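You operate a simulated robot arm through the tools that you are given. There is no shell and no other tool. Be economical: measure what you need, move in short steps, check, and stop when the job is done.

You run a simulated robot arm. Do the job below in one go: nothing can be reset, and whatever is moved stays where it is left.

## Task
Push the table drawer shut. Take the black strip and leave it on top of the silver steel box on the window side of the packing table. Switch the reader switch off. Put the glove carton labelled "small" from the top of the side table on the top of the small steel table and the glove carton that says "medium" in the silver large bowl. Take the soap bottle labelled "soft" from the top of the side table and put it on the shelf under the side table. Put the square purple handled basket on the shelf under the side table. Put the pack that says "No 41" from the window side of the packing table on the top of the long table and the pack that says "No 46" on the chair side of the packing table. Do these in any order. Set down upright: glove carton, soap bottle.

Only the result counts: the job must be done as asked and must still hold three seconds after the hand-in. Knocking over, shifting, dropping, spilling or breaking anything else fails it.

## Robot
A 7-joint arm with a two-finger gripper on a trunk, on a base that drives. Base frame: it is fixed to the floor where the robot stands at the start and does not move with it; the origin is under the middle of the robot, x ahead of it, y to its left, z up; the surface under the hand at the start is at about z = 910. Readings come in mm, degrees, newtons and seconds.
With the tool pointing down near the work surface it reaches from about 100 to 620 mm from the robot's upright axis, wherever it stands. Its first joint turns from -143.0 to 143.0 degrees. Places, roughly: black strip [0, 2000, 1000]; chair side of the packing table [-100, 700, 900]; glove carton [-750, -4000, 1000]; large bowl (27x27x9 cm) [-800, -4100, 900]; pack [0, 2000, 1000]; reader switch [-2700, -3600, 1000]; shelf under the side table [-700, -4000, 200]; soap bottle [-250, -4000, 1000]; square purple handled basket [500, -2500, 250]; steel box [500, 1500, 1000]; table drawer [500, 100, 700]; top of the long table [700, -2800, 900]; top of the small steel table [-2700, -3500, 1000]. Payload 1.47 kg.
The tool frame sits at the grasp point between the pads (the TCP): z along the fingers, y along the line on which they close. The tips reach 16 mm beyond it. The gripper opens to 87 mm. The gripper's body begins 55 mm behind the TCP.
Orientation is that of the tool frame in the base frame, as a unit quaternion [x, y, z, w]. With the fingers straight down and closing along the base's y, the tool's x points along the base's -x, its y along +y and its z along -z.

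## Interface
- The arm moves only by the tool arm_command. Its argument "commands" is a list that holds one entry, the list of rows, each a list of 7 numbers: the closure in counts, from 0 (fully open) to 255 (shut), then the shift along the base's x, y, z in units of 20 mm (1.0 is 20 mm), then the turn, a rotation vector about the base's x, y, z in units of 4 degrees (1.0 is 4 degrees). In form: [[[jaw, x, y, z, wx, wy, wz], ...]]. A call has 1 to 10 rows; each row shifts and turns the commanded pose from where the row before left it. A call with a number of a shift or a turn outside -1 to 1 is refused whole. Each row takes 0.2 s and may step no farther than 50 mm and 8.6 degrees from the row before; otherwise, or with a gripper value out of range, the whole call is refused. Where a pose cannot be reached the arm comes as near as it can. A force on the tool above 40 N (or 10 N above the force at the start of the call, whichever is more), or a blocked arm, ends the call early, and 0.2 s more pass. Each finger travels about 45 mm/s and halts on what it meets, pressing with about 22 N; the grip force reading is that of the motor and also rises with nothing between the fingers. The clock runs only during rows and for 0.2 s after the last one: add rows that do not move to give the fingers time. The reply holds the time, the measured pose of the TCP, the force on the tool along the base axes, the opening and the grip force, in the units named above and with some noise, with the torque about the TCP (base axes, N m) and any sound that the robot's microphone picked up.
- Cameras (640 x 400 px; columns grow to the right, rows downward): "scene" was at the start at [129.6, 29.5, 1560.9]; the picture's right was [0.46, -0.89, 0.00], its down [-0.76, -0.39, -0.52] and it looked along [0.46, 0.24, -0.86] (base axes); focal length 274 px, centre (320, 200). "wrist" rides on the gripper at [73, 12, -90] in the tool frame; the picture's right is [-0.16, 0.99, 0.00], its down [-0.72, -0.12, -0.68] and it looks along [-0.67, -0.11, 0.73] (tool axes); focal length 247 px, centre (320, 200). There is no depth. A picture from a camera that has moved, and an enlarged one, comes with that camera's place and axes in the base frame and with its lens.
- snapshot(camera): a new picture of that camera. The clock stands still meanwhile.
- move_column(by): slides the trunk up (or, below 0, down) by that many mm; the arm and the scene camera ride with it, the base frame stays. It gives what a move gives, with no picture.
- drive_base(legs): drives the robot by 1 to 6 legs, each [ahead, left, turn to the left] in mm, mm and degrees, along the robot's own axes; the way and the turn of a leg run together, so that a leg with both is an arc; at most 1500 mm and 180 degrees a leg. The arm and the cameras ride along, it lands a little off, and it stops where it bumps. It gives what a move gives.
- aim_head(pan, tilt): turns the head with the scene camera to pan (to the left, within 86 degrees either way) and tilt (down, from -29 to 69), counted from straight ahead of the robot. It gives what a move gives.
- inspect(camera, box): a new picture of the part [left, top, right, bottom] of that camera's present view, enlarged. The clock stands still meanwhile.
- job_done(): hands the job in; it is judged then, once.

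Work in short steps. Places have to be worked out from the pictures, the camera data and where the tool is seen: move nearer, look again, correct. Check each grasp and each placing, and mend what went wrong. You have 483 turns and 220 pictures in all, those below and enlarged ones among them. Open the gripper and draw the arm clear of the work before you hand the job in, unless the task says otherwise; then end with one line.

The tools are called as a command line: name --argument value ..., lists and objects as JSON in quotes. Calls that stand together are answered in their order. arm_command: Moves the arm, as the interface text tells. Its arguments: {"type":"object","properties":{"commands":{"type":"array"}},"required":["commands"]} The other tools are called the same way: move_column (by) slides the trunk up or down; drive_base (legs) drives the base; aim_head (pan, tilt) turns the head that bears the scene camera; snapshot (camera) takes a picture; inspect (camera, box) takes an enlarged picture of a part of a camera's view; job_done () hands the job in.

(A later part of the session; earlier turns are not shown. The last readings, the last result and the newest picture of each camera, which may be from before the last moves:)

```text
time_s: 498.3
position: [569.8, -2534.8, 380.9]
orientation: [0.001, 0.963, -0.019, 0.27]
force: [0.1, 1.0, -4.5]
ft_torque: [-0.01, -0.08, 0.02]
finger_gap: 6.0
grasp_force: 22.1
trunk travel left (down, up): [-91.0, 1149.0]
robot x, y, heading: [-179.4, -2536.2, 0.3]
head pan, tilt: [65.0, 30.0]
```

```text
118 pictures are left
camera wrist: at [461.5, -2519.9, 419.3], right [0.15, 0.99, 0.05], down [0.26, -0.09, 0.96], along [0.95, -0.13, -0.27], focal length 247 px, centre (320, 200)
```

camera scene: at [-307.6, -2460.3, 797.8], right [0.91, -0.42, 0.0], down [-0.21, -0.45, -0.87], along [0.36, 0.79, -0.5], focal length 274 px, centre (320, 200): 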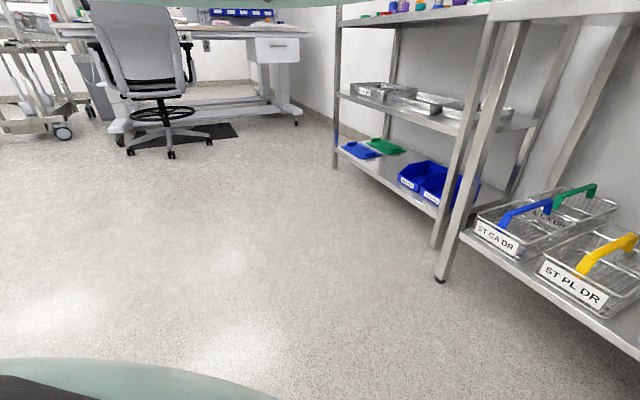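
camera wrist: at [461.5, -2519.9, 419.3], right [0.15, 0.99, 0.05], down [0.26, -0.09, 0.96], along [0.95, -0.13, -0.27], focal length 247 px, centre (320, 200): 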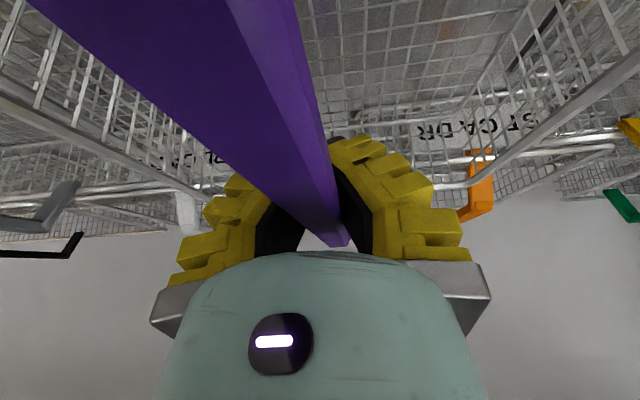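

Lifted cleanly (4.5 N). I lift 40 mm more and drive straight back out.

move_column --by 40

drive_base --legs '[[-400, 0, 0]]'

snapshot --camera "wrist"

snapshot --camera "scene"

```text
time_s: 499.2
position: [570.0, -2534.2, 419.9]
orientation: [0.003, 0.963, -0.019, 0.27]
force: [0.4, -0.7, -6.2]
ft_torque: [-0.02, -0.06, 0.01]
finger_gap: 6.0
grasp_force: 21.7
trunk travel left (down, up): [-131.0, 1109.0]
robot x, y, heading: [-179.4, -2541.0, 0.3]
head pan, tilt: [65.0, 30.0]
```

```text
time_s: 501.6
position: [176.1, -2536.4, 421.8]
orientation: [0.002, 0.962, -0.02, 0.271]
force: [-0.3, 1.2, -5.8]
ft_torque: [0.0, -0.01, -0.02]
finger_gap: 6.0
grasp_force: 22.0
trunk travel left (down, up): [-131.0, 1109.0]
robot x, y, heading: [-569.5, -2544.3, 0.4]
head pan, tilt: [65.0, 30.0]
```

```text
117 pictures are left
camera wrist: at [67.1, -2521.7, 460.0], right [0.15, 0.99, 0.05], down [0.26, -0.09, 0.96], along [0.95, -0.13, -0.27], focal length 247 px, centre (320, 200)
```

wrist: 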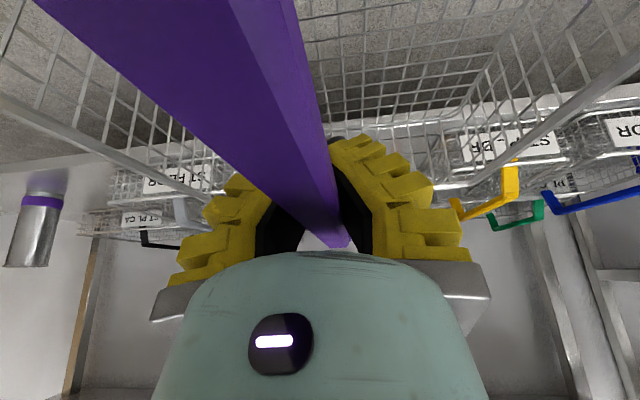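

```text
116 pictures are left
camera scene: at [-466.9, -2459.5, 817.8], right [0.91, -0.42, 0.0], down [-0.21, -0.45, -0.87], along [0.36, 0.79, -0.5], focal length 274 px, centre (320, 200)
```

scene: 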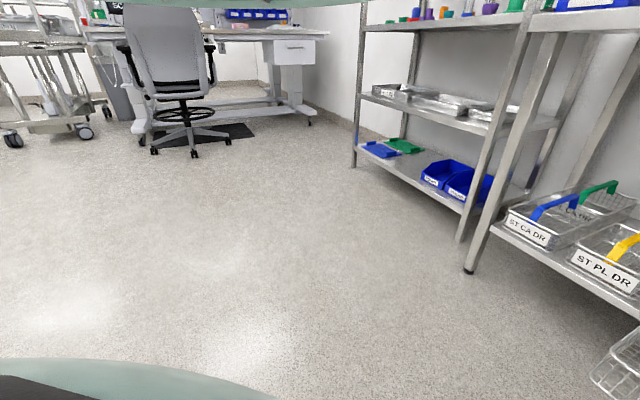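

Basket is out. I turn right to face the side table (−y) and look at its lower shelf.

drive_base --legs '[[0, 0, -90.4]]'

snapshot --camera "wrist"

snapshot --camera "scene"

```text
time_s: 505.9
position: [-567.4, -3289.2, 421.0]
orientation: [0.682, 0.679, -0.205, 0.178]
force: [0.5, 0.0, -4.9]
ft_torque: [-0.04, 0.01, -0.01]
finger_gap: 5.9
grasp_force: 22.3
trunk travel left (down, up): [-131.0, 1109.0]
robot x, y, heading: [-575.2, -2536.8, -89.3]
head pan, tilt: [65.0, 30.0]
```

```text
115 pictures are left
camera wrist: at [-553.8, -3180.9, 459.3], right [0.99, -0.15, 0.05], down [-0.09, -0.26, 0.96], along [-0.13, -0.95, -0.27], focal length 247 px, centre (320, 200)
```

wrist: 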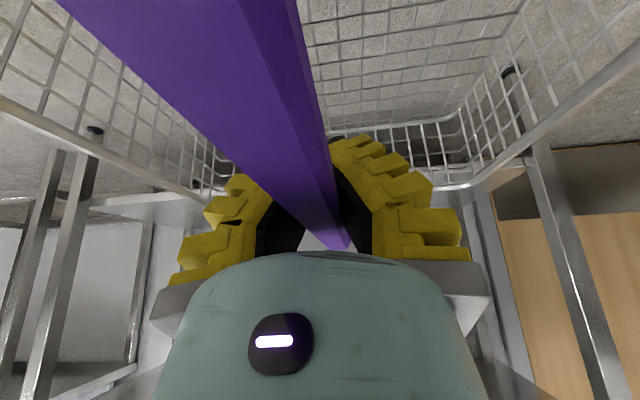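

```text
114 pictures are left
camera scene: at [-491.9, -2648.9, 817.7], right [-0.42, -0.91, 0.0], down [-0.45, 0.21, -0.87], along [0.79, -0.36, -0.5], focal length 274 px, centre (320, 200)
```

scene: 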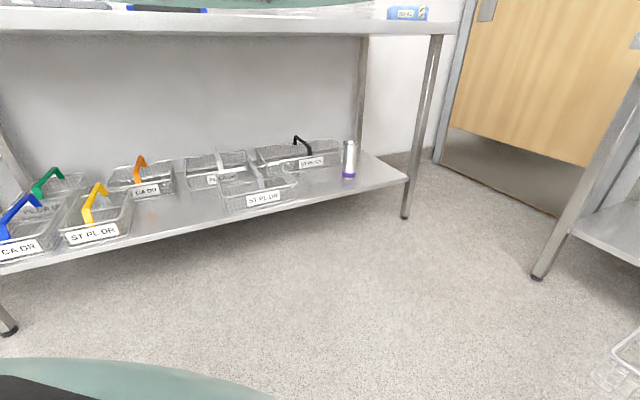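

Neighbouring baskets are untouched. I look at the side table from the right-hand head position to measure the shelf.

aim_head --pan 65 --tilt -29

aim_head --pan -86 --tilt -29

aim_head --pan -40 --tilt 25

snapshot --camera "scene"

```text
time_s: 507.1
position: [-568.0, -3288.7, 420.3]
orientation: [0.682, 0.679, -0.205, 0.177]
force: [-0.2, 0.6, -5.6]
ft_torque: [-0.04, -0.01, 0.0]
finger_gap: 6.1
grasp_force: 22.3
trunk travel left (down, up): [-131.0, 1109.0]
robot x, y, heading: [-572.5, -2541.0, -89.4]
head pan, tilt: [65.0, -28.6]
```

```text
time_s: 509.5
position: [-568.7, -3288.7, 420.5]
orientation: [0.682, 0.679, -0.205, 0.178]
force: [-0.6, -0.2, -5.6]
ft_torque: [0.01, -0.03, 0.0]
finger_gap: 6.0
grasp_force: 22.3
trunk travel left (down, up): [-131.0, 1109.0]
robot x, y, heading: [-571.9, -2541.5, -89.7]
head pan, tilt: [-85.9, -28.6]
```

```text
time_s: 510.7
position: [-568.5, -3290.2, 421.2]
orientation: [0.681, 0.679, -0.205, 0.179]
force: [-0.6, -0.9, -5.3]
ft_torque: [0.01, -0.01, -0.01]
finger_gap: 5.9
grasp_force: 21.9
trunk travel left (down, up): [-131.0, 1109.0]
robot x, y, heading: [-577.4, -2543.5, -89.5]
head pan, tilt: [-40.0, 25.0]
```

```text
113 pictures are left
camera scene: at [-650.6, -2665.0, 836.1], right [-0.58, 0.82, 0.0], down [0.26, 0.18, -0.95], along [-0.77, -0.55, -0.32], focal length 274 px, centre (320, 200)
```

scene: 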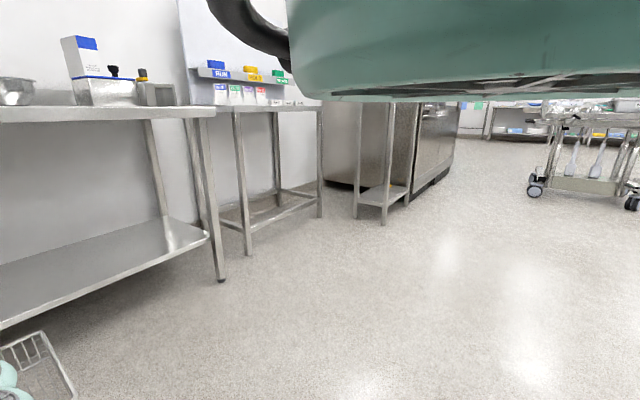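

Side table: shelf top z≈256, front edge y≈−3765, tabletop underside ≈800, x −1340…−120. I raise 30 mm and drive the basket in.

move_column --by 30

drive_base --legs '[[350, 0, -0.4]]'

snapshot --camera "wrist"

snapshot --camera "scene"

```text
time_s: 511.5
position: [-568.5, -3288.7, 450.8]
orientation: [0.682, 0.68, -0.204, 0.178]
force: [0.0, -0.2, -4.8]
ft_torque: [-0.03, 0.02, 0.01]
finger_gap: 6.0
grasp_force: 21.9
trunk travel left (down, up): [-161.0, 1079.0]
robot x, y, heading: [-573.3, -2541.1, -89.7]
head pan, tilt: [-40.0, 25.0]
```

```text
time_s: 513.8
position: [-569.5, -3639.4, 449.4]
orientation: [0.684, 0.678, -0.205, 0.177]
force: [-0.8, 0.4, -6.0]
ft_torque: [-0.02, 0.02, -0.01]
finger_gap: 6.1
grasp_force: 22.4
trunk travel left (down, up): [-161.0, 1079.0]
robot x, y, heading: [-572.9, -2894.7, -89.7]
head pan, tilt: [-40.0, 25.0]
```

```text
112 pictures are left
camera wrist: at [-555.5, -3532.1, 488.6], right [0.99, -0.15, 0.05], down [-0.09, -0.26, 0.96], along [-0.13, -0.95, -0.27], focal length 247 px, centre (320, 200)
```

wrist: 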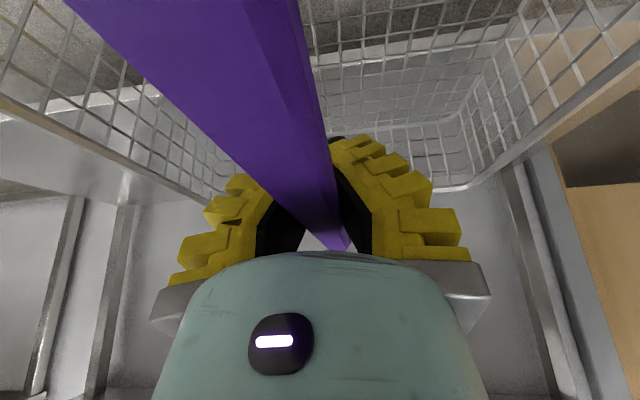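

```text
111 pictures are left
camera scene: at [-649.4, -3015.7, 861.7], right [-0.57, 0.82, 0.0], down [0.3, 0.21, -0.93], along [-0.77, -0.53, -0.36], focal length 274 px, centre (320, 200)
```

scene: 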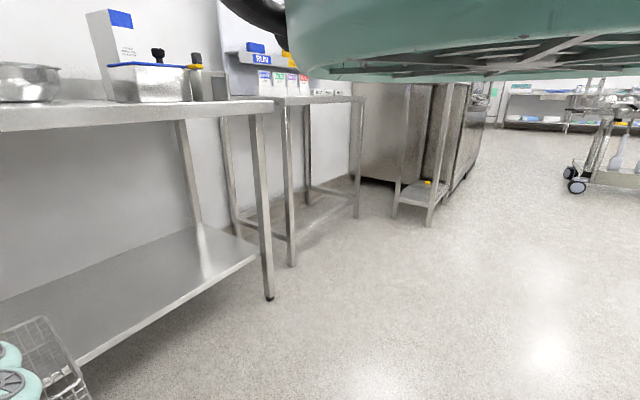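

Basket bottom is well above the shelf (≈260). I drive on 290 mm.

drive_base --legs '[[290, 0, 0]]'

snapshot --camera "wrist"

snapshot --camera "scene"

```text
time_s: 515.8
position: [-571.9, -3927.8, 450.1]
orientation: [0.684, 0.677, -0.205, 0.176]
force: [0.0, -0.2, -5.3]
ft_torque: [-0.03, 0.01, -0.02]
finger_gap: 6.0
grasp_force: 21.9
trunk travel left (down, up): [-161.0, 1079.0]
robot x, y, heading: [-568.6, -3178.8, -89.9]
head pan, tilt: [-40.0, 25.0]
```

```text
110 pictures are left
camera wrist: at [-556.7, -3819.8, 488.3], right [0.99, -0.16, 0.05], down [-0.09, -0.26, 0.96], along [-0.14, -0.95, -0.27], focal length 247 px, centre (320, 200)
```

wrist: 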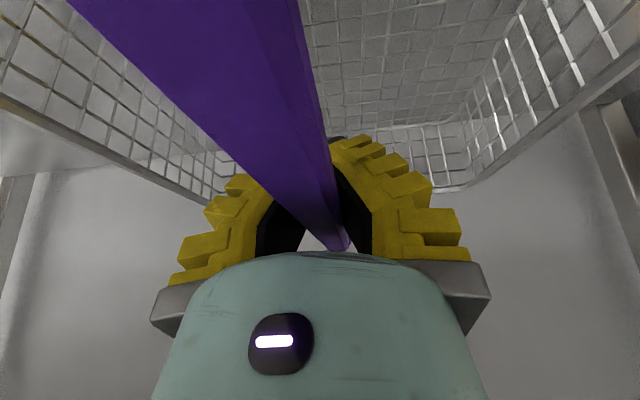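

```text
109 pictures are left
camera scene: at [-649.2, -3303.2, 860.7], right [-0.57, 0.82, 0.0], down [0.31, 0.21, -0.93], along [-0.77, -0.52, -0.37], focal length 274 px, centre (320, 200)
```

scene: 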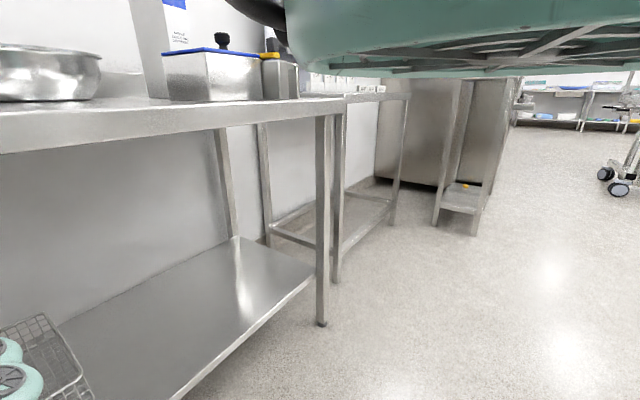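

The basket is over the shelf (which ends at y≈−4195). I lower it.

move_column --by -45

move_column --by -8

move_column --by -5

```text
time_s: 516.6
position: [-572.1, -3931.0, 405.9]
orientation: [0.684, 0.677, -0.205, 0.177]
force: [-0.1, -0.1, -5.5]
ft_torque: [-0.02, 0.03, 0.02]
finger_gap: 6.3
grasp_force: 22.0
trunk travel left (down, up): [-116.0, 1124.0]
robot x, y, heading: [-568.7, -3180.4, -90.1]
head pan, tilt: [-40.0, 25.0]
```

```text
time_s: 517.2
position: [-571.8, -3929.1, 396.7]
orientation: [0.685, 0.677, -0.205, 0.177]
force: [-0.1, 0.4, -4.7]
ft_torque: [0.0, 0.02, -0.02]
finger_gap: 5.9
grasp_force: 22.0
trunk travel left (down, up): [-108.0, 1132.0]
robot x, y, heading: [-572.6, -3179.8, -90.2]
head pan, tilt: [-40.0, 25.0]
```

```text
time_s: 517.7
position: [-571.0, -3928.4, 391.5]
orientation: [0.685, 0.677, -0.205, 0.177]
force: [-0.9, -0.2, -4.7]
ft_torque: [-0.04, -0.03, 0.02]
finger_gap: 6.0
grasp_force: 22.1
trunk travel left (down, up): [-103.0, 1137.0]
robot x, y, heading: [-574.0, -3182.7, -90.3]
head pan, tilt: [-40.0, 25.0]
```

move_column --by -5

move_column --by -5

move_column --by -4

```text
time_s: 518.3
position: [-572.0, -3930.0, 386.5]
orientation: [0.685, 0.677, -0.205, 0.176]
force: [-0.3, 0.2, -5.1]
ft_torque: [0.01, -0.01, 0.01]
finger_gap: 6.0
grasp_force: 22.6
trunk travel left (down, up): [-98.0, 1142.0]
robot x, y, heading: [-572.0, -3181.7, -90.1]
head pan, tilt: [-40.0, 25.0]
```

```text
time_s: 518.8
position: [-572.3, -3928.8, 383.0]
orientation: [0.685, 0.677, -0.205, 0.177]
force: [-0.2, -0.3, -5.2]
ft_torque: [-0.02, 0.01, 0.01]
finger_gap: 5.9
grasp_force: 22.4
trunk travel left (down, up): [-93.0, 1147.0]
robot x, y, heading: [-566.7, -3179.1, -89.7]
head pan, tilt: [-40.0, 25.0]
```

```text
time_s: 519.4
position: [-571.6, -3929.0, 378.7]
orientation: [0.685, 0.677, -0.205, 0.175]
force: [0.9, -0.2, -4.3]
ft_torque: [-0.02, 0.02, -0.03]
finger_gap: 6.0
grasp_force: 22.1
trunk travel left (down, up): [-89.0, 1151.0]
robot x, y, heading: [-571.5, -3182.5, -89.9]
head pan, tilt: [-40.0, 25.0]
```

move_column --by -4

move_column --by -4

move_column --by -4

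inspect --camera "scene" --box '[0, 240, 240, 400]'

```text
time_s: 519.9
position: [-572.0, -3928.9, 373.7]
orientation: [0.684, 0.677, -0.205, 0.177]
force: [0.8, -0.6, -4.4]
ft_torque: [-0.01, 0.0, 0.01]
finger_gap: 5.9
grasp_force: 21.6
trunk travel left (down, up): [-85.0, 1155.0]
robot x, y, heading: [-571.9, -3179.5, -90.1]
head pan, tilt: [-40.0, 25.0]
```

```text
time_s: 520.4
position: [-571.3, -3929.2, 370.5]
orientation: [0.684, 0.677, -0.205, 0.177]
force: [0.5, 0.5, -5.5]
ft_torque: [0.01, -0.03, 0.01]
finger_gap: 5.9
grasp_force: 22.0
trunk travel left (down, up): [-81.0, 1159.0]
robot x, y, heading: [-570.8, -3182.7, -89.9]
head pan, tilt: [-40.0, 25.0]
```

```text
time_s: 520.9
position: [-571.1, -3928.8, 366.6]
orientation: [0.685, 0.677, -0.205, 0.177]
force: [0.4, 0.3, -5.6]
ft_torque: [-0.01, 0.03, 0.02]
finger_gap: 5.9
grasp_force: 22.2
trunk travel left (down, up): [-77.0, 1163.0]
robot x, y, heading: [-568.9, -3181.8, -90.0]
head pan, tilt: [-40.0, 25.0]
```

```text
2.50 times, centred on (120, 320) of scene
camera zoom: at [-649.1, -3303.9, 775.5], right [-0.57, 0.82, 0.0], down [0.32, 0.22, -0.92], along [-0.76, -0.52, -0.38], focal length 684 px, centre (820, -100)
```

zoom: 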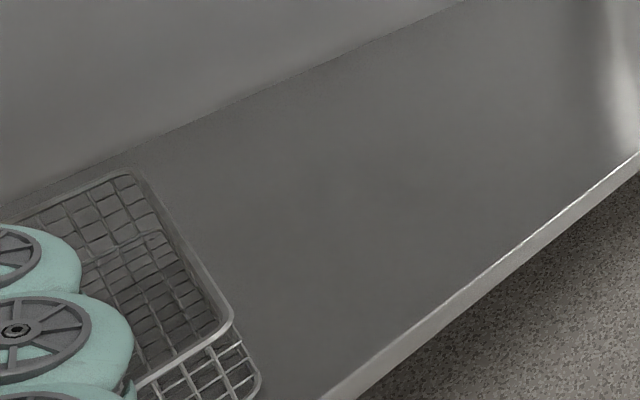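

move_column --by -4

move_column --by -4

move_column --by -4

```text
time_s: 521.5
position: [-571.3, -3928.2, 363.0]
orientation: [0.685, 0.677, -0.205, 0.176]
force: [-0.8, 0.1, -5.4]
ft_torque: [-0.02, -0.02, 0.01]
finger_gap: 6.2
grasp_force: 22.2
trunk travel left (down, up): [-73.0, 1167.0]
robot x, y, heading: [-570.7, -3182.2, -90.0]
head pan, tilt: [-40.0, 25.0]
```

```text
time_s: 522.0
position: [-571.1, -3928.9, 359.0]
orientation: [0.684, 0.677, -0.205, 0.177]
force: [0.2, -0.4, -4.9]
ft_torque: [0.0, -0.01, 0.0]
finger_gap: 6.1
grasp_force: 22.1
trunk travel left (down, up): [-69.0, 1171.0]
robot x, y, heading: [-574.3, -3184.9, -90.0]
head pan, tilt: [-40.0, 25.0]
```

```text
time_s: 522.5
position: [-571.7, -3929.1, 354.7]
orientation: [0.684, 0.677, -0.205, 0.177]
force: [-0.7, -0.2, -5.9]
ft_torque: [0.02, 0.03, -0.02]
finger_gap: 6.0
grasp_force: 21.9
trunk travel left (down, up): [-65.0, 1175.0]
robot x, y, heading: [-573.4, -3178.5, -90.1]
head pan, tilt: [-40.0, 25.0]
```

move_column --by -4

move_column --by -4

move_column --by -4

inspect --camera "scene" --box '[0, 280, 120, 400]'

```text
time_s: 523.1
position: [-571.7, -3929.6, 349.9]
orientation: [0.685, 0.677, -0.205, 0.177]
force: [-0.3, -0.1, -2.8]
ft_torque: [0.1, -0.02, 0.01]
finger_gap: 6.1
grasp_force: 22.1
trunk travel left (down, up): [-61.0, 1179.0]
robot x, y, heading: [-571.1, -3184.9, -90.2]
head pan, tilt: [-40.0, 25.0]
```

```text
time_s: 523.6
position: [-571.3, -3929.6, 347.8]
orientation: [0.684, 0.677, -0.205, 0.177]
force: [0.5, 1.8, -0.3]
ft_torque: [-0.01, 0.01, -0.04]
finger_gap: 0.0
grasp_force: 21.3
trunk travel left (down, up): [-57.0, 1183.0]
robot x, y, heading: [-573.6, -3180.0, -90.1]
head pan, tilt: [-40.0, 25.0]
```

```text
time_s: 524.1
position: [-571.8, -3932.1, 343.6]
orientation: [0.685, 0.677, -0.206, 0.177]
force: [0.5, -0.8, -0.5]
ft_torque: [0.01, 0.0, 0.02]
finger_gap: 0.1
grasp_force: 22.1
trunk travel left (down, up): [-53.0, 1187.0]
robot x, y, heading: [-568.3, -3179.4, -90.0]
head pan, tilt: [-40.0, 25.0]
```

```text
3.33 times, centred on (60, 340) of scene
camera zoom: at [-649.1, -3304.8, 751.1], right [-0.56, 0.83, 0.0], down [0.32, 0.22, -0.92], along [-0.76, -0.52, -0.39], focal length 912 px, centre (1187, -267)
```

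zoom: 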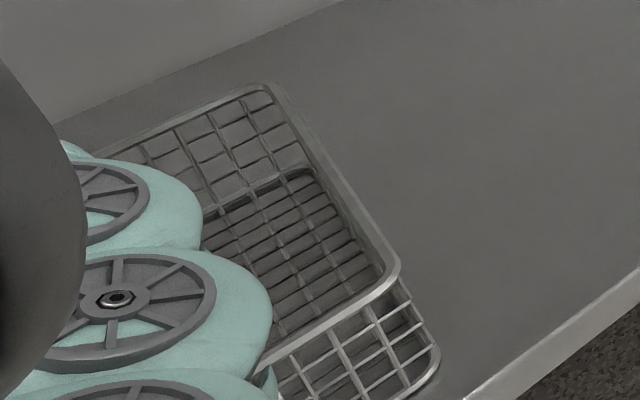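

The basket rests on the shelf and the bar slipped from the pads. I check the wrist view before opening.

snapshot --camera "wrist"

```text
106 pictures are left
camera wrist: at [-556.7, -3822.3, 381.5], right [0.99, -0.16, 0.05], down [-0.09, -0.26, 0.96], along [-0.14, -0.95, -0.27], focal length 247 px, centre (320, 200)
```

wrist: 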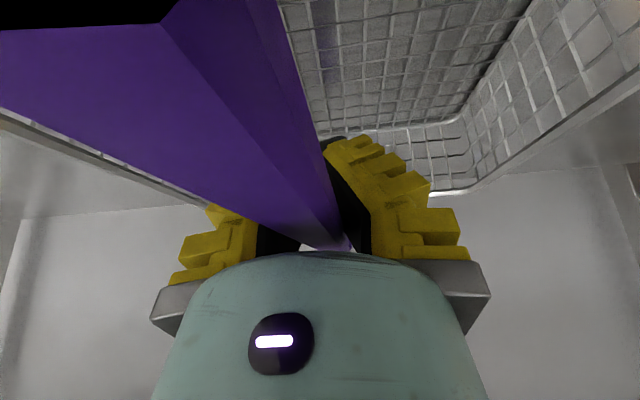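

The bar sits between the fingers with the tips closed beneath it. I open fully, raise 70 mm and look.

arm_command --commands '[[[150, 0, 0, 0, 0, 0, 0], [80, 0, 0, 0, 0, 0, 0], [0, 0, 0, 0, 0, 0, 0], [0, 0, 0, 0, 0, 0, 0], [0, 0, 0, 0, 0, 0, 0], [0, 0, 0, 0, 0, 0, 0]]]'

move_column --by 25

snapshot --camera "wrist"

```text
time_s: 525.5
position: [-571.3, -3931.2, 343.2]
orientation: [0.684, 0.677, -0.205, 0.177]
force: [0.2, 0.1, -0.2]
ft_torque: [-0.02, -0.02, 0.02]
finger_gap: 87.0
grasp_force: 0.1
trunk travel left (down, up): [-53.0, 1187.0]
robot x, y, heading: [-567.8, -3184.2, -90.0]
head pan, tilt: [-40.0, 25.0]
```

```text
time_s: 526.2
position: [-572.1, -3930.2, 367.9]
orientation: [0.685, 0.677, -0.204, 0.176]
force: [0.6, -0.4, -0.1]
ft_torque: [-0.02, 0.0, -0.02]
finger_gap: 87.1
grasp_force: 0.0
trunk travel left (down, up): [-78.0, 1162.0]
robot x, y, heading: [-568.1, -3181.9, -89.8]
head pan, tilt: [-40.0, 25.0]
```

```text
105 pictures are left
camera wrist: at [-556.7, -3822.4, 406.5], right [0.99, -0.16, 0.05], down [-0.09, -0.26, 0.96], along [-0.14, -0.95, -0.27], focal length 247 px, centre (320, 200)
```

wrist: 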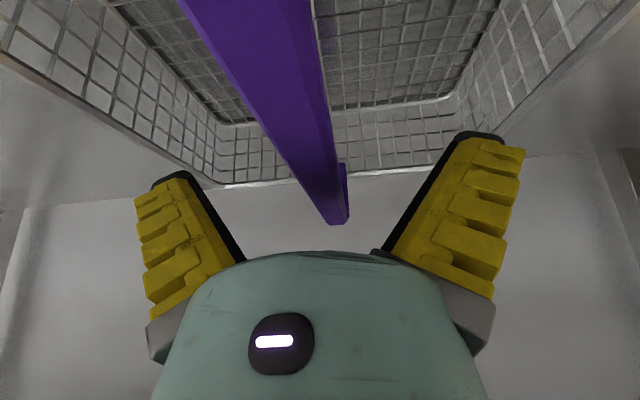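

Released; the basket sits on the shelf. I raise 50 mm more and back out 650 mm.

move_column --by 50

drive_base --legs '[[-650, 0, 0]]'

snapshot --camera "wrist"

```text
time_s: 527.1
position: [-570.8, -3929.8, 417.6]
orientation: [0.685, 0.677, -0.205, 0.176]
force: [-0.2, 0.3, -0.1]
ft_torque: [-0.01, -0.01, -0.01]
finger_gap: 87.0
grasp_force: 0.0
trunk travel left (down, up): [-128.0, 1112.0]
robot x, y, heading: [-570.8, -3180.7, -90.4]
head pan, tilt: [-40.0, 25.0]
```

```text
time_s: 530.8
position: [-572.5, -3283.3, 417.4]
orientation: [0.686, 0.676, -0.205, 0.177]
force: [0.8, 0.9, -0.4]
ft_torque: [0.01, 0.02, 0.05]
finger_gap: 87.0
grasp_force: 0.0
trunk travel left (down, up): [-128.0, 1112.0]
robot x, y, heading: [-573.5, -2532.7, -90.3]
head pan, tilt: [-40.0, 25.0]
```

```text
104 pictures are left
camera wrist: at [-557.4, -3174.3, 457.0], right [0.99, -0.16, 0.05], down [-0.09, -0.26, 0.96], along [-0.14, -0.95, -0.27], focal length 247 px, centre (320, 200)
```

wrist: 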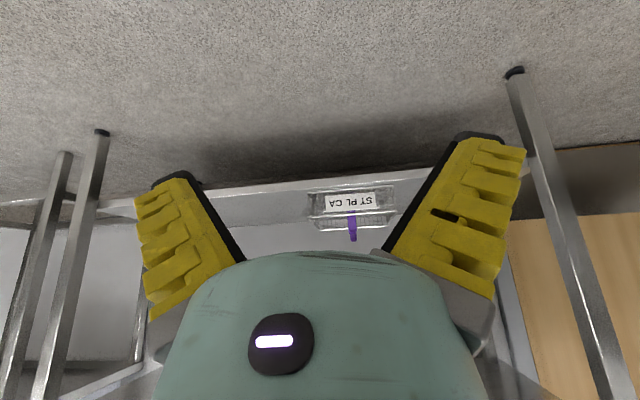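

Basket done. Now I raise the trunk to look at the top of the side table.

move_column --by 400

move_column --by 250

snapshot --camera "wrist"

snapshot --camera "scene"

```text
time_s: 534.6
position: [-573.5, -3281.6, 819.8]
orientation: [0.685, 0.676, -0.205, 0.177]
force: [-0.5, 0.5, 0.2]
ft_torque: [0.02, 0.01, 0.01]
finger_gap: 87.0
grasp_force: 0.0
trunk travel left (down, up): [-528.0, 712.0]
robot x, y, heading: [-573.0, -2533.3, -90.0]
head pan, tilt: [-40.0, 25.0]
```

```text
time_s: 537.2
position: [-572.2, -3281.6, 1068.0]
orientation: [0.685, 0.676, -0.206, 0.176]
force: [-0.2, 0.7, 0.2]
ft_torque: [-0.01, 0.02, -0.02]
finger_gap: 87.3
grasp_force: 0.1
trunk travel left (down, up): [-778.0, 462.0]
robot x, y, heading: [-570.7, -2536.0, -90.1]
head pan, tilt: [-40.0, 25.0]
```

```text
103 pictures are left
camera wrist: at [-557.4, -3173.4, 1106.5], right [0.99, -0.16, 0.05], down [-0.09, -0.26, 0.96], along [-0.14, -0.95, -0.27], focal length 247 px, centre (320, 200)
```

wrist: 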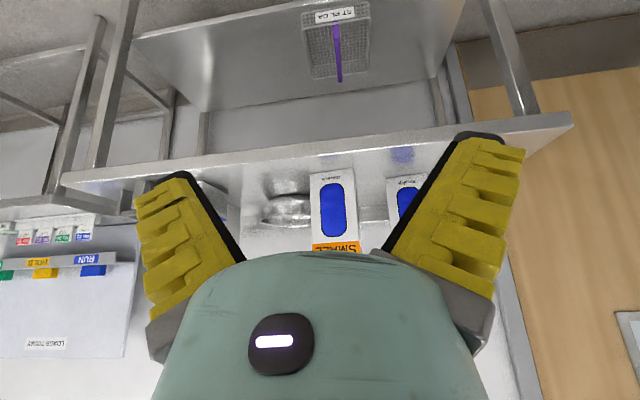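

```text
102 pictures are left
camera scene: at [-648.8, -2655.5, 1474.6], right [-0.56, 0.83, 0.0], down [0.33, 0.23, -0.92], along [-0.76, -0.51, -0.4], focal length 274 px, centre (320, 200)
```

scene: 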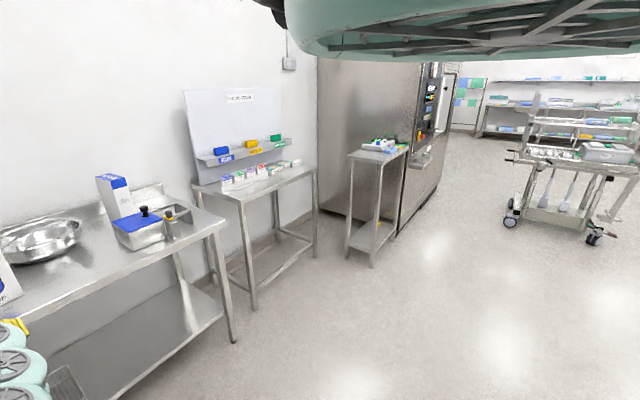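

I look at the right part of the side table with the head on the left side.

aim_head --pan -60 --tilt -29

aim_head --pan 80 --tilt -29

aim_head --pan 35 --tilt 25

snapshot --camera "scene"

```text
time_s: 538.4
position: [-572.5, -3281.1, 1067.8]
orientation: [0.685, 0.676, -0.206, 0.177]
force: [-0.8, 0.5, 0.6]
ft_torque: [0.02, -0.04, 0.0]
finger_gap: 87.0
grasp_force: 0.1
trunk travel left (down, up): [-778.0, 462.0]
robot x, y, heading: [-574.0, -2531.0, -90.5]
head pan, tilt: [-60.0, -28.6]
```

```text
time_s: 540.6
position: [-572.8, -3281.3, 1068.8]
orientation: [0.685, 0.676, -0.205, 0.177]
force: [0.7, -0.2, 0.1]
ft_torque: [-0.03, 0.0, -0.01]
finger_gap: 86.8
grasp_force: 0.1
trunk travel left (down, up): [-778.0, 462.0]
robot x, y, heading: [-570.5, -2532.5, -90.2]
head pan, tilt: [80.0, -28.6]
```

```text
time_s: 541.8
position: [-573.1, -3282.8, 1068.3]
orientation: [0.685, 0.677, -0.205, 0.176]
force: [0.2, 0.0, -1.0]
ft_torque: [0.01, 0.05, -0.01]
finger_gap: 87.0
grasp_force: 0.1
trunk travel left (down, up): [-778.0, 462.0]
robot x, y, heading: [-571.1, -2534.2, -90.1]
head pan, tilt: [35.0, 25.0]
```

```text
101 pictures are left
camera scene: at [-495.6, -2656.3, 1480.8], right [-0.57, -0.82, 0.0], down [-0.28, 0.19, -0.94], along [0.77, -0.53, -0.34], focal length 274 px, centre (320, 200)
```

scene: 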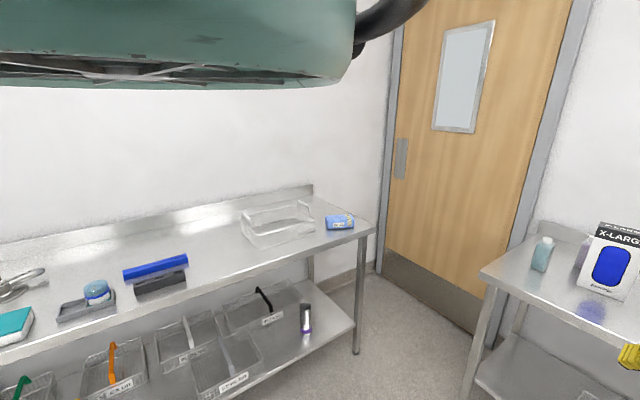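

inspect --camera "scene" --box '[480, 200, 640, 330]'

```text
3.08 times, centred on (560, 265) of scene
camera zoom: at [-495.6, -2656.3, 1480.8], right [-0.57, -0.82, 0.0], down [-0.28, 0.19, -0.94], along [0.77, -0.53, -0.34], focal length 842 px, centre (-418, 0)
```

zoom: 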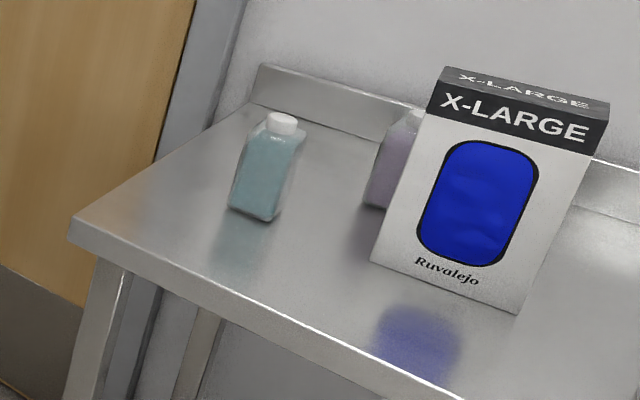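

Two bottles (teal at ≈(−217,−3947), lilac behind the X-LARGE carton). I drive over to read their labels with the wrist camera.

drive_base --legs '[[200, 330, 0]]'

snapshot --camera "wrist"

```text
time_s: 544.3
position: [-245.8, -3481.7, 1069.4]
orientation: [0.685, 0.676, -0.206, 0.176]
force: [0.7, -0.1, 0.3]
ft_torque: [0.01, -0.04, -0.03]
finger_gap: 86.7
grasp_force: 0.0
trunk travel left (down, up): [-778.0, 462.0]
robot x, y, heading: [-246.6, -2730.6, -90.1]
head pan, tilt: [35.0, 25.0]
```

```text
99 pictures are left
camera wrist: at [-231.0, -3372.9, 1106.6], right [0.99, -0.16, 0.05], down [-0.09, -0.26, 0.96], along [-0.14, -0.95, -0.27], focal length 247 px, centre (320, 200)
```

wrist: 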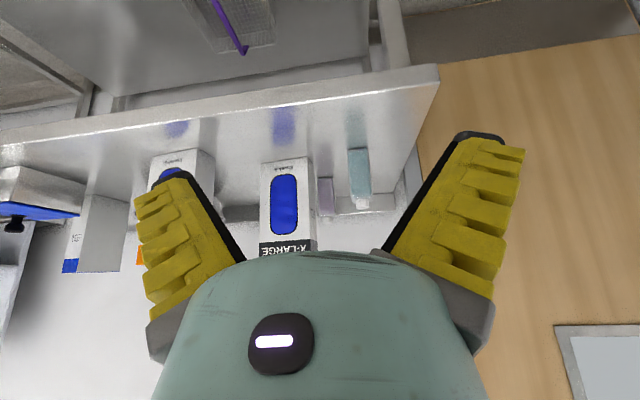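

inspect --camera "wrist" --box '[260, 130, 400, 220]'

```text
4.44 times, centred on (330, 175) of wrist
camera zoom: at [-231.0, -3372.9, 1106.6], right [0.99, -0.16, 0.05], down [-0.09, -0.26, 0.96], along [-0.14, -0.95, -0.27], focal length 1098 px, centre (276, 311)
```

zoom: 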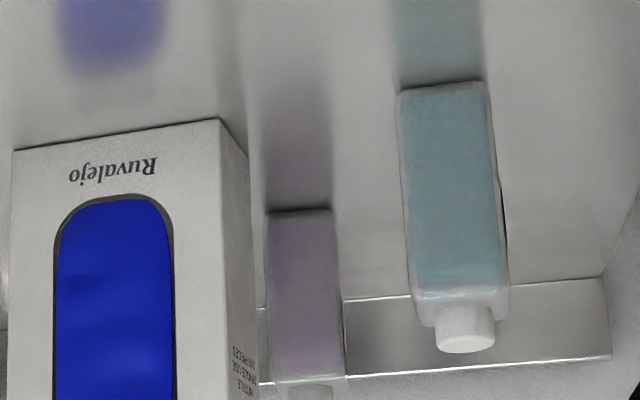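

No label faces the front; they may face +x (towards the door). I drive to the right end of the side table and turn the hand to look from there.

drive_base --legs '[[0, 340, 0], [400, 0, 0]]'

arm_command --commands '[[[0, 0, 0, 0, 0, 0, -1], [0, 0, 0, 0, 0, 0, -1], [0, 0, 0, 0, 0, 0, -1], [0, 0, 0, 0, 0, 0, -1], [0, 0, 0, 0, 0, 0, -1], [0, 0, 0, 0, 0, 0, -1], [0, 0, 0, 0, 0, 0, -1], [0, 0, 0, 0, 0, 0, -1], [0, 0, 0, 0, 0, 0, -1], [0, 0, 0, 0, 0, 0, -1]]]'

snapshot --camera "wrist"

```text
time_s: 548.6
position: [94.5, -3879.2, 1068.7]
orientation: [0.685, 0.676, -0.206, 0.177]
force: [-0.1, -0.9, -1.0]
ft_torque: [-0.04, 0.0, 0.02]
finger_gap: 87.1
grasp_force: 0.1
trunk travel left (down, up): [-778.0, 462.0]
robot x, y, heading: [93.1, -3130.1, -90.2]
head pan, tilt: [35.0, 25.0]
```

```text
time_s: 550.8
position: [96.7, -3880.1, 1068.1]
orientation: [0.875, 0.401, -0.253, 0.095]
force: [0.1, 0.3, -0.1]
ft_torque: [0.02, 0.0, 0.03]
finger_gap: 86.9
grasp_force: 0.0
trunk travel left (down, up): [-778.0, 462.0]
robot x, y, heading: [96.4, -3132.9, -90.4]
head pan, tilt: [35.0, 25.0]
```

```text
97 pictures are left
camera wrist: at [177.4, -3807.0, 1106.3], right [0.65, -0.75, 0.05], down [-0.24, -0.15, 0.96], along [-0.72, -0.64, -0.27], focal length 247 px, centre (320, 200)
```

wrist: 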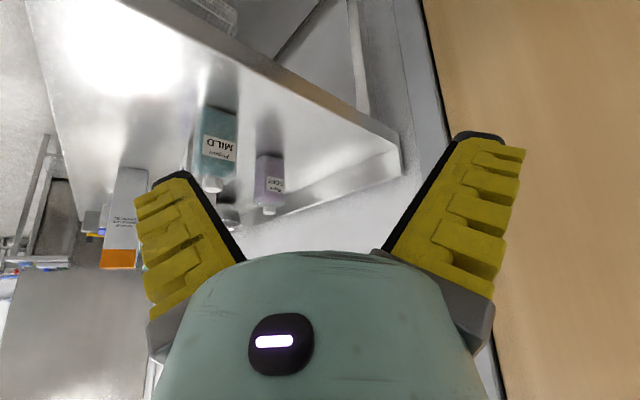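

Teal is "MILD"; the lilac one must be "SOFT". I zoom to confirm.

inspect --camera "wrist" --box '[180, 80, 320, 230]'

```text
2.67 times, centred on (250, 155) of wrist
camera zoom: at [177.4, -3807.0, 1106.3], right [0.65, -0.75, 0.05], down [-0.24, -0.15, 0.96], along [-0.72, -0.64, -0.27], focal length 659 px, centre (507, 320)
```

zoom: 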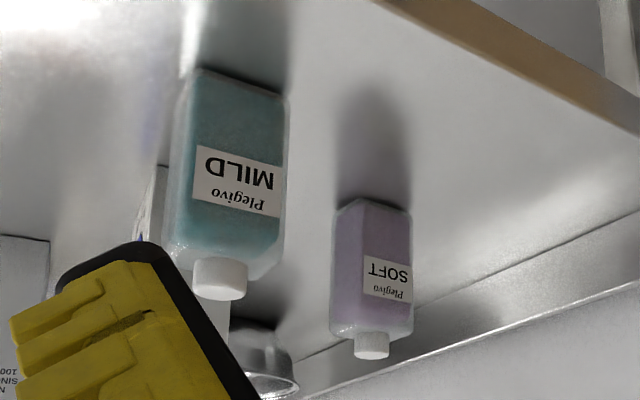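

SOFT is the lilac bottle at ≈(−304,−4085), about 40×65 mm, 140 mm tall. I turn the hand back, back off, shift to x≈−305 and bring the tool upright (pointing down).

arm_command --commands '[[[0, 0, 0, 0, 0, 0, 1], [0, 0, 0, 0, 0, 0, 1], [0, 0, 0, 0, 0, 0, 1], [0, 0, 0, 0, 0, 0, 1], [0, 0, 0, 0, 0, 0, 1], [0, 0, 0, 0, 0, 0, 1], [0, 0, 0, 0, 0, 0, 1], [0, 0, 0, 0, 0, 0, 1], [0, 0, 0, 0, 0, 0, 1], [0, 0, 0, 0, 0, 0, 1]]]'

drive_base --legs '[[-400, 0, 0], [0, -400, 0]]'

arm_command --commands '[[[0, 0, 0.5, 0, 1, 0, 0], [0, 0, 0.5, 0, 1, 0, 0], [0, 0, 0.5, 0, 1, 0, 0], [0, 0, 0.5, 0, 1, 0, 0], [0, 0, 0.5, 0, 1, 0, 0], [0, 0, 0.5, 0, 1, 0, 0], [0, 0, 0.5, 0, 1, 0, 0], [0, 0, 0.5, 0, 0.9, 0, 0]]]'

snapshot --camera "wrist"

```text
time_s: 553.0
position: [95.8, -3879.6, 1069.1]
orientation: [0.685, 0.676, -0.206, 0.175]
force: [0.0, -0.2, -0.7]
ft_torque: [-0.01, 0.0, 0.0]
finger_gap: 87.0
grasp_force: 0.0
trunk travel left (down, up): [-778.0, 462.0]
robot x, y, heading: [95.0, -3130.4, -90.2]
head pan, tilt: [35.0, 25.0]
```

```text
time_s: 557.6
position: [-305.5, -3480.1, 1068.4]
orientation: [0.686, 0.675, -0.206, 0.176]
force: [-0.5, 0.1, -1.2]
ft_torque: [0.01, 0.01, -0.02]
finger_gap: 87.1
grasp_force: 0.1
trunk travel left (down, up): [-778.0, 462.0]
robot x, y, heading: [-307.0, -2729.8, -90.0]
head pan, tilt: [35.0, 25.0]
```

```text
time_s: 559.4
position: [-304.6, -3396.7, 1071.7]
orientation: [0.709, 0.705, -0.016, -0.016]
force: [0.5, 0.3, -0.2]
ft_torque: [-0.01, 0.02, 0.0]
finger_gap: 87.0
grasp_force: 0.0
out of reach, approached as far as the arm can: row 8
trunk travel left (down, up): [-778.0, 462.0]
robot x, y, heading: [-307.4, -2728.6, -90.1]
head pan, tilt: [35.0, 25.0]
```

```text
95 pictures are left
camera wrist: at [-288.1, -3324.3, 1160.5], right [0.99, -0.16, -0.04], down [-0.09, -0.72, 0.68], along [-0.14, -0.67, -0.73], focal length 247 px, centre (320, 200)
```

wrist: 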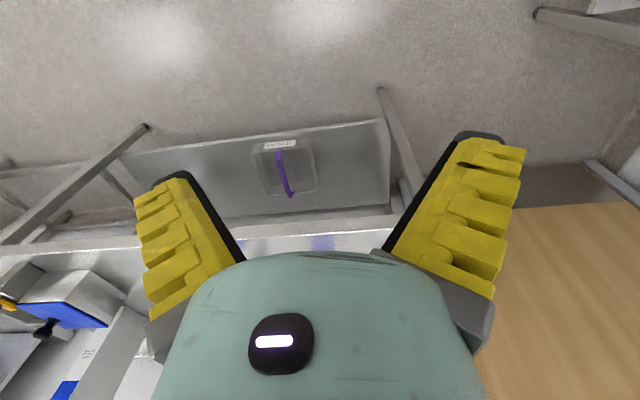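

I straighten the small residual tilt, raise 110 mm and approach above the cartons' height, then look down.

arm_command --commands '[[[0, 0, 0, 0, 0, -0.65, 0]]]'

move_column --by 130

drive_base --legs '[[480, 0, 0]]'

snapshot --camera "wrist"

```text
time_s: 559.8
position: [-302.0, -3394.5, 1071.8]
orientation: [0.708, 0.706, 0.003, -0.001]
force: [-0.4, -0.5, 0.3]
ft_torque: [0.0, 0.02, 0.02]
finger_gap: 87.1
grasp_force: 0.1
trunk travel left (down, up): [-778.0, 462.0]
robot x, y, heading: [-302.2, -2728.9, -90.3]
head pan, tilt: [35.0, 25.0]
```

```text
time_s: 561.4
position: [-301.7, -3394.2, 1200.9]
orientation: [0.709, 0.705, 0.002, -0.001]
force: [0.9, 0.3, 1.3]
ft_torque: [0.0, -0.06, 0.02]
finger_gap: 86.9
grasp_force: 0.1
trunk travel left (down, up): [-908.0, 332.0]
robot x, y, heading: [-303.3, -2728.8, -90.1]
head pan, tilt: [35.0, 25.0]
```

```text
time_s: 564.2
position: [-303.7, -3874.6, 1200.3]
orientation: [0.708, 0.706, 0.001, -0.001]
force: [-0.4, 0.5, 0.3]
ft_torque: [0.0, 0.02, -0.02]
finger_gap: 87.0
grasp_force: 0.1
trunk travel left (down, up): [-908.0, 332.0]
robot x, y, heading: [-306.3, -3213.0, -90.1]
head pan, tilt: [35.0, 25.0]
```

```text
94 pictures are left
camera wrist: at [-292.0, -3802.0, 1291.1], right [0.99, -0.16, 0.0], down [-0.12, -0.73, 0.68], along [-0.11, -0.67, -0.74], focal length 247 px, centre (320, 200)
```

wrist: 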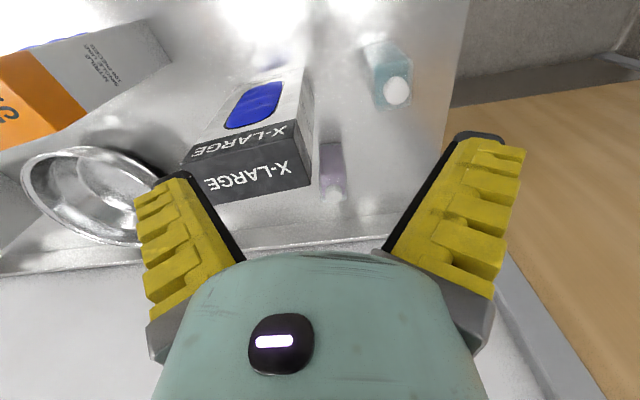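

Carton X-LARGE reaches z≈1085 with its back at y≈−3965; the bottle is at about (−317,−4085). I move above it at z 1200 and look again.

drive_base --legs '[[150, -13, 0]]'

snapshot --camera "wrist"

```text
time_s: 565.6
position: [-316.4, -4024.3, 1200.6]
orientation: [0.708, 0.706, 0.003, -0.001]
force: [0.3, 0.1, -0.1]
ft_torque: [0.01, -0.02, 0.0]
finger_gap: 86.8
grasp_force: 0.0
trunk travel left (down, up): [-908.0, 332.0]
robot x, y, heading: [-318.1, -3359.3, -90.0]
head pan, tilt: [35.0, 25.0]
```

```text
93 pictures are left
camera wrist: at [-304.8, -3951.3, 1291.1], right [0.99, -0.16, 0.0], down [-0.12, -0.73, 0.68], along [-0.11, -0.67, -0.74], focal length 247 px, centre (320, 200)
```

wrist: 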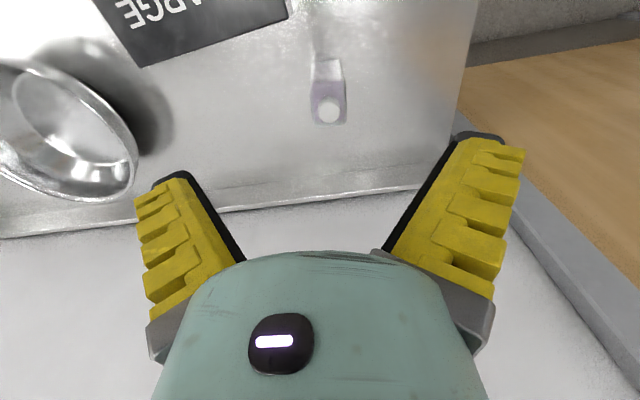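

Triangulating the cap: (−319,−4097), top z≈932. I move above it and lower in stages.

drive_base --legs '[[70, -2, 0]]'

move_column --by -200

snapshot --camera "wrist"

```text
time_s: 566.6
position: [-318.4, -4093.6, 1201.5]
orientation: [0.709, 0.706, 0.002, 0.0]
force: [0.6, 0.7, -0.5]
ft_torque: [-0.01, -0.01, 0.01]
finger_gap: 87.1
grasp_force: 0.2
trunk travel left (down, up): [-908.0, 332.0]
robot x, y, heading: [-316.9, -3431.5, -90.3]
head pan, tilt: [35.0, 25.0]
```

```text
time_s: 568.8
position: [-317.8, -4093.8, 1000.7]
orientation: [0.708, 0.706, 0.002, -0.001]
force: [-0.4, -0.8, 0.2]
ft_torque: [-0.06, -0.06, 0.02]
finger_gap: 87.1
grasp_force: 0.1
trunk travel left (down, up): [-708.0, 532.0]
robot x, y, heading: [-321.3, -3430.3, -90.2]
head pan, tilt: [35.0, 25.0]
```

```text
92 pictures are left
camera wrist: at [-307.1, -4021.4, 1091.2], right [0.99, -0.16, 0.0], down [-0.12, -0.73, 0.68], along [-0.11, -0.67, -0.73], focal length 247 px, centre (320, 200)
```

wrist: 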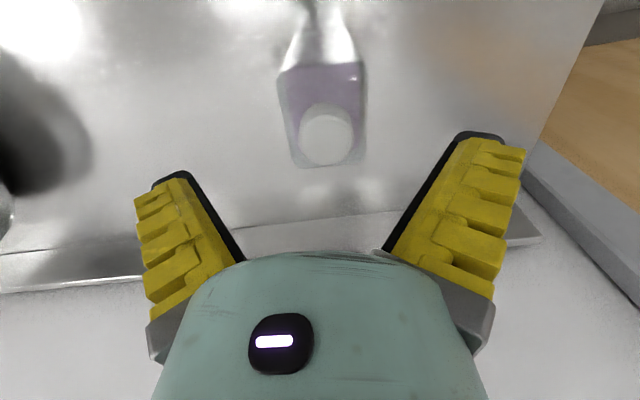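

Estimates of the bottle's depth differ a bit; I lower another 60 mm (fingers straddle it in x) and look again.

move_column --by -50

snapshot --camera "wrist"

```text
time_s: 569.7
position: [-316.9, -4093.0, 950.5]
orientation: [0.707, 0.707, 0.002, -0.001]
force: [0.5, -0.1, -0.3]
ft_torque: [0.03, 0.02, 0.0]
finger_gap: 86.9
grasp_force: 0.1
trunk travel left (down, up): [-658.0, 582.0]
robot x, y, heading: [-316.3, -3429.3, -90.0]
head pan, tilt: [35.0, 25.0]
```

```text
91 pictures are left
camera wrist: at [-306.3, -4021.5, 1041.2], right [0.99, -0.16, 0.0], down [-0.12, -0.73, 0.68], along [-0.11, -0.67, -0.74], focal length 247 px, centre (320, 200)
```

wrist: 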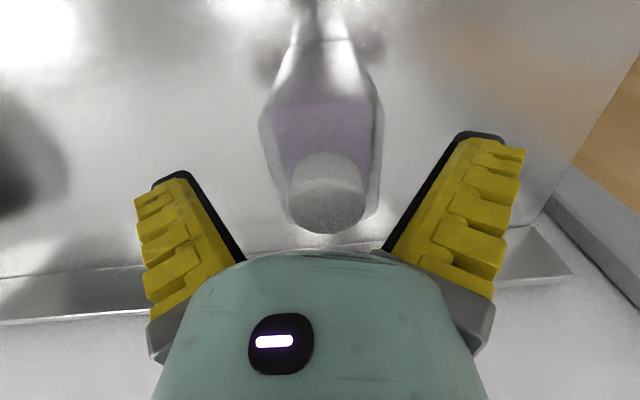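

Vertical triangulation: cap top z≈956 at (−315,−4092) – already centred. I lower 42 mm and close.

move_column --by -40

arm_command --commands '[[[100, 0, 0, 0, 0, 0, 0], [180, 0, 0, 0, 0, 0, 0], [255, 0, 0, 0, 0, 0, 0], [255, 0, 0, 0, 0, 0, 0], [255, 0, 0, 0, 0, 0, 0], [255, 0, 0, 0, 0, 0, 0], [255, 0, 0, 0, 0, 0, 0]]]'

move_column --by 15

snapshot --camera "wrist"

```text
time_s: 570.5
position: [-311.6, -4134.8, 960.0]
orientation: [0.712, 0.701, -0.02, 0.03]
force: [0.6, -0.3, -0.1]
ft_torque: [0.0, -0.03, 0.0]
finger_gap: 87.0
grasp_force: 0.0
trunk travel left (down, up): [-618.0, 622.0]
robot x, y, heading: [-318.9, -3428.9, -90.2]
head pan, tilt: [35.0, 25.0]
```

```text
time_s: 572.3
position: [-312.2, -4131.1, 961.4]
orientation: [0.712, 0.7, -0.029, 0.037]
force: [-0.2, -0.3, -0.1]
ft_torque: [-0.03, 0.04, -0.03]
finger_gap: 0.0
grasp_force: 22.4
trunk travel left (down, up): [-618.0, 622.0]
robot x, y, heading: [-319.2, -3426.0, -90.3]
head pan, tilt: [35.0, 25.0]
stopped in row 7: the arm was blocked; the commanded pose is now the measured one
```

```text
time_s: 573.0
position: [-311.7, -4116.6, 953.2]
orientation: [0.713, 0.701, -0.014, 0.023]
force: [0.5, -0.8, 0.0]
ft_torque: [0.0, 0.01, -0.02]
finger_gap: 0.0
grasp_force: 22.2
trunk travel left (down, up): [-633.0, 607.0]
robot x, y, heading: [-321.2, -3430.1, -90.1]
head pan, tilt: [35.0, 25.0]
```

```text
90 pictures are left
camera wrist: at [-302.1, -4039.5, 1039.3], right [0.98, -0.18, 0.02], down [-0.14, -0.69, 0.71], along [-0.11, -0.71, -0.7], focal length 247 px, centre (320, 200)
```

wrist: 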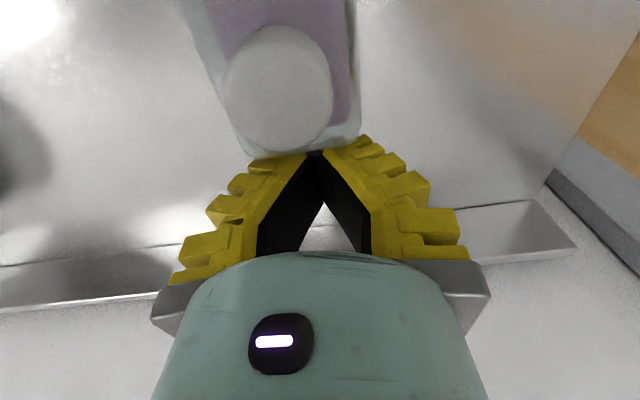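

Lowering made the forearm touch something (probably the X-LARGE carton's top): the arm was pushed outward. I raise at once and inspect.

move_column --by 150

snapshot --camera "wrist"

snapshot --camera "scene"

```text
time_s: 574.7
position: [-319.6, -4100.4, 1089.2]
orientation: [0.712, 0.702, -0.009, 0.013]
force: [-0.9, 0.2, -0.1]
ft_torque: [0.02, -0.03, 0.01]
finger_gap: 0.0
grasp_force: 22.6
trunk travel left (down, up): [-783.0, 457.0]
robot x, y, heading: [-319.5, -3431.1, -90.0]
head pan, tilt: [35.0, 25.0]
```

```text
89 pictures are left
camera wrist: at [-308.4, -4025.7, 1176.4], right [0.98, -0.17, 0.01], down [-0.13, -0.7, 0.7], along [-0.12, -0.69, -0.71], focal length 247 px, centre (320, 200)
```

wrist: 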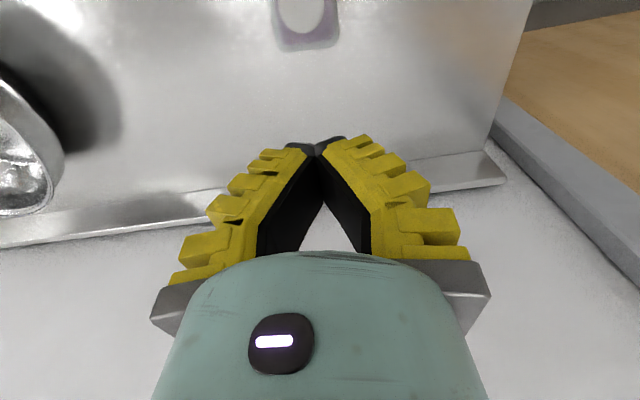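

```text
88 pictures are left
camera scene: at [-244.4, -3553.2, 1477.7], right [-0.57, -0.82, 0.0], down [-0.35, 0.24, -0.91], along [0.75, -0.51, -0.42], focal length 274 px, centre (320, 200)
```

scene: 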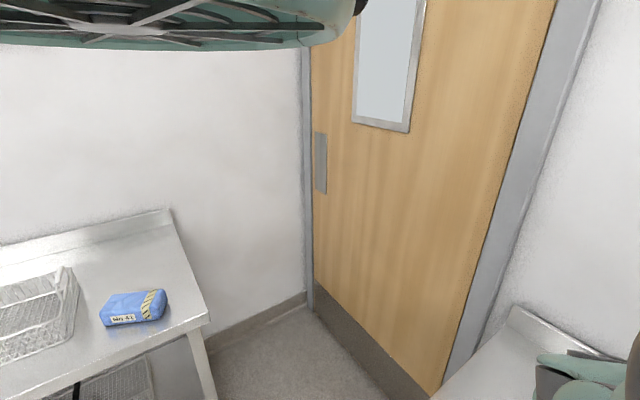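

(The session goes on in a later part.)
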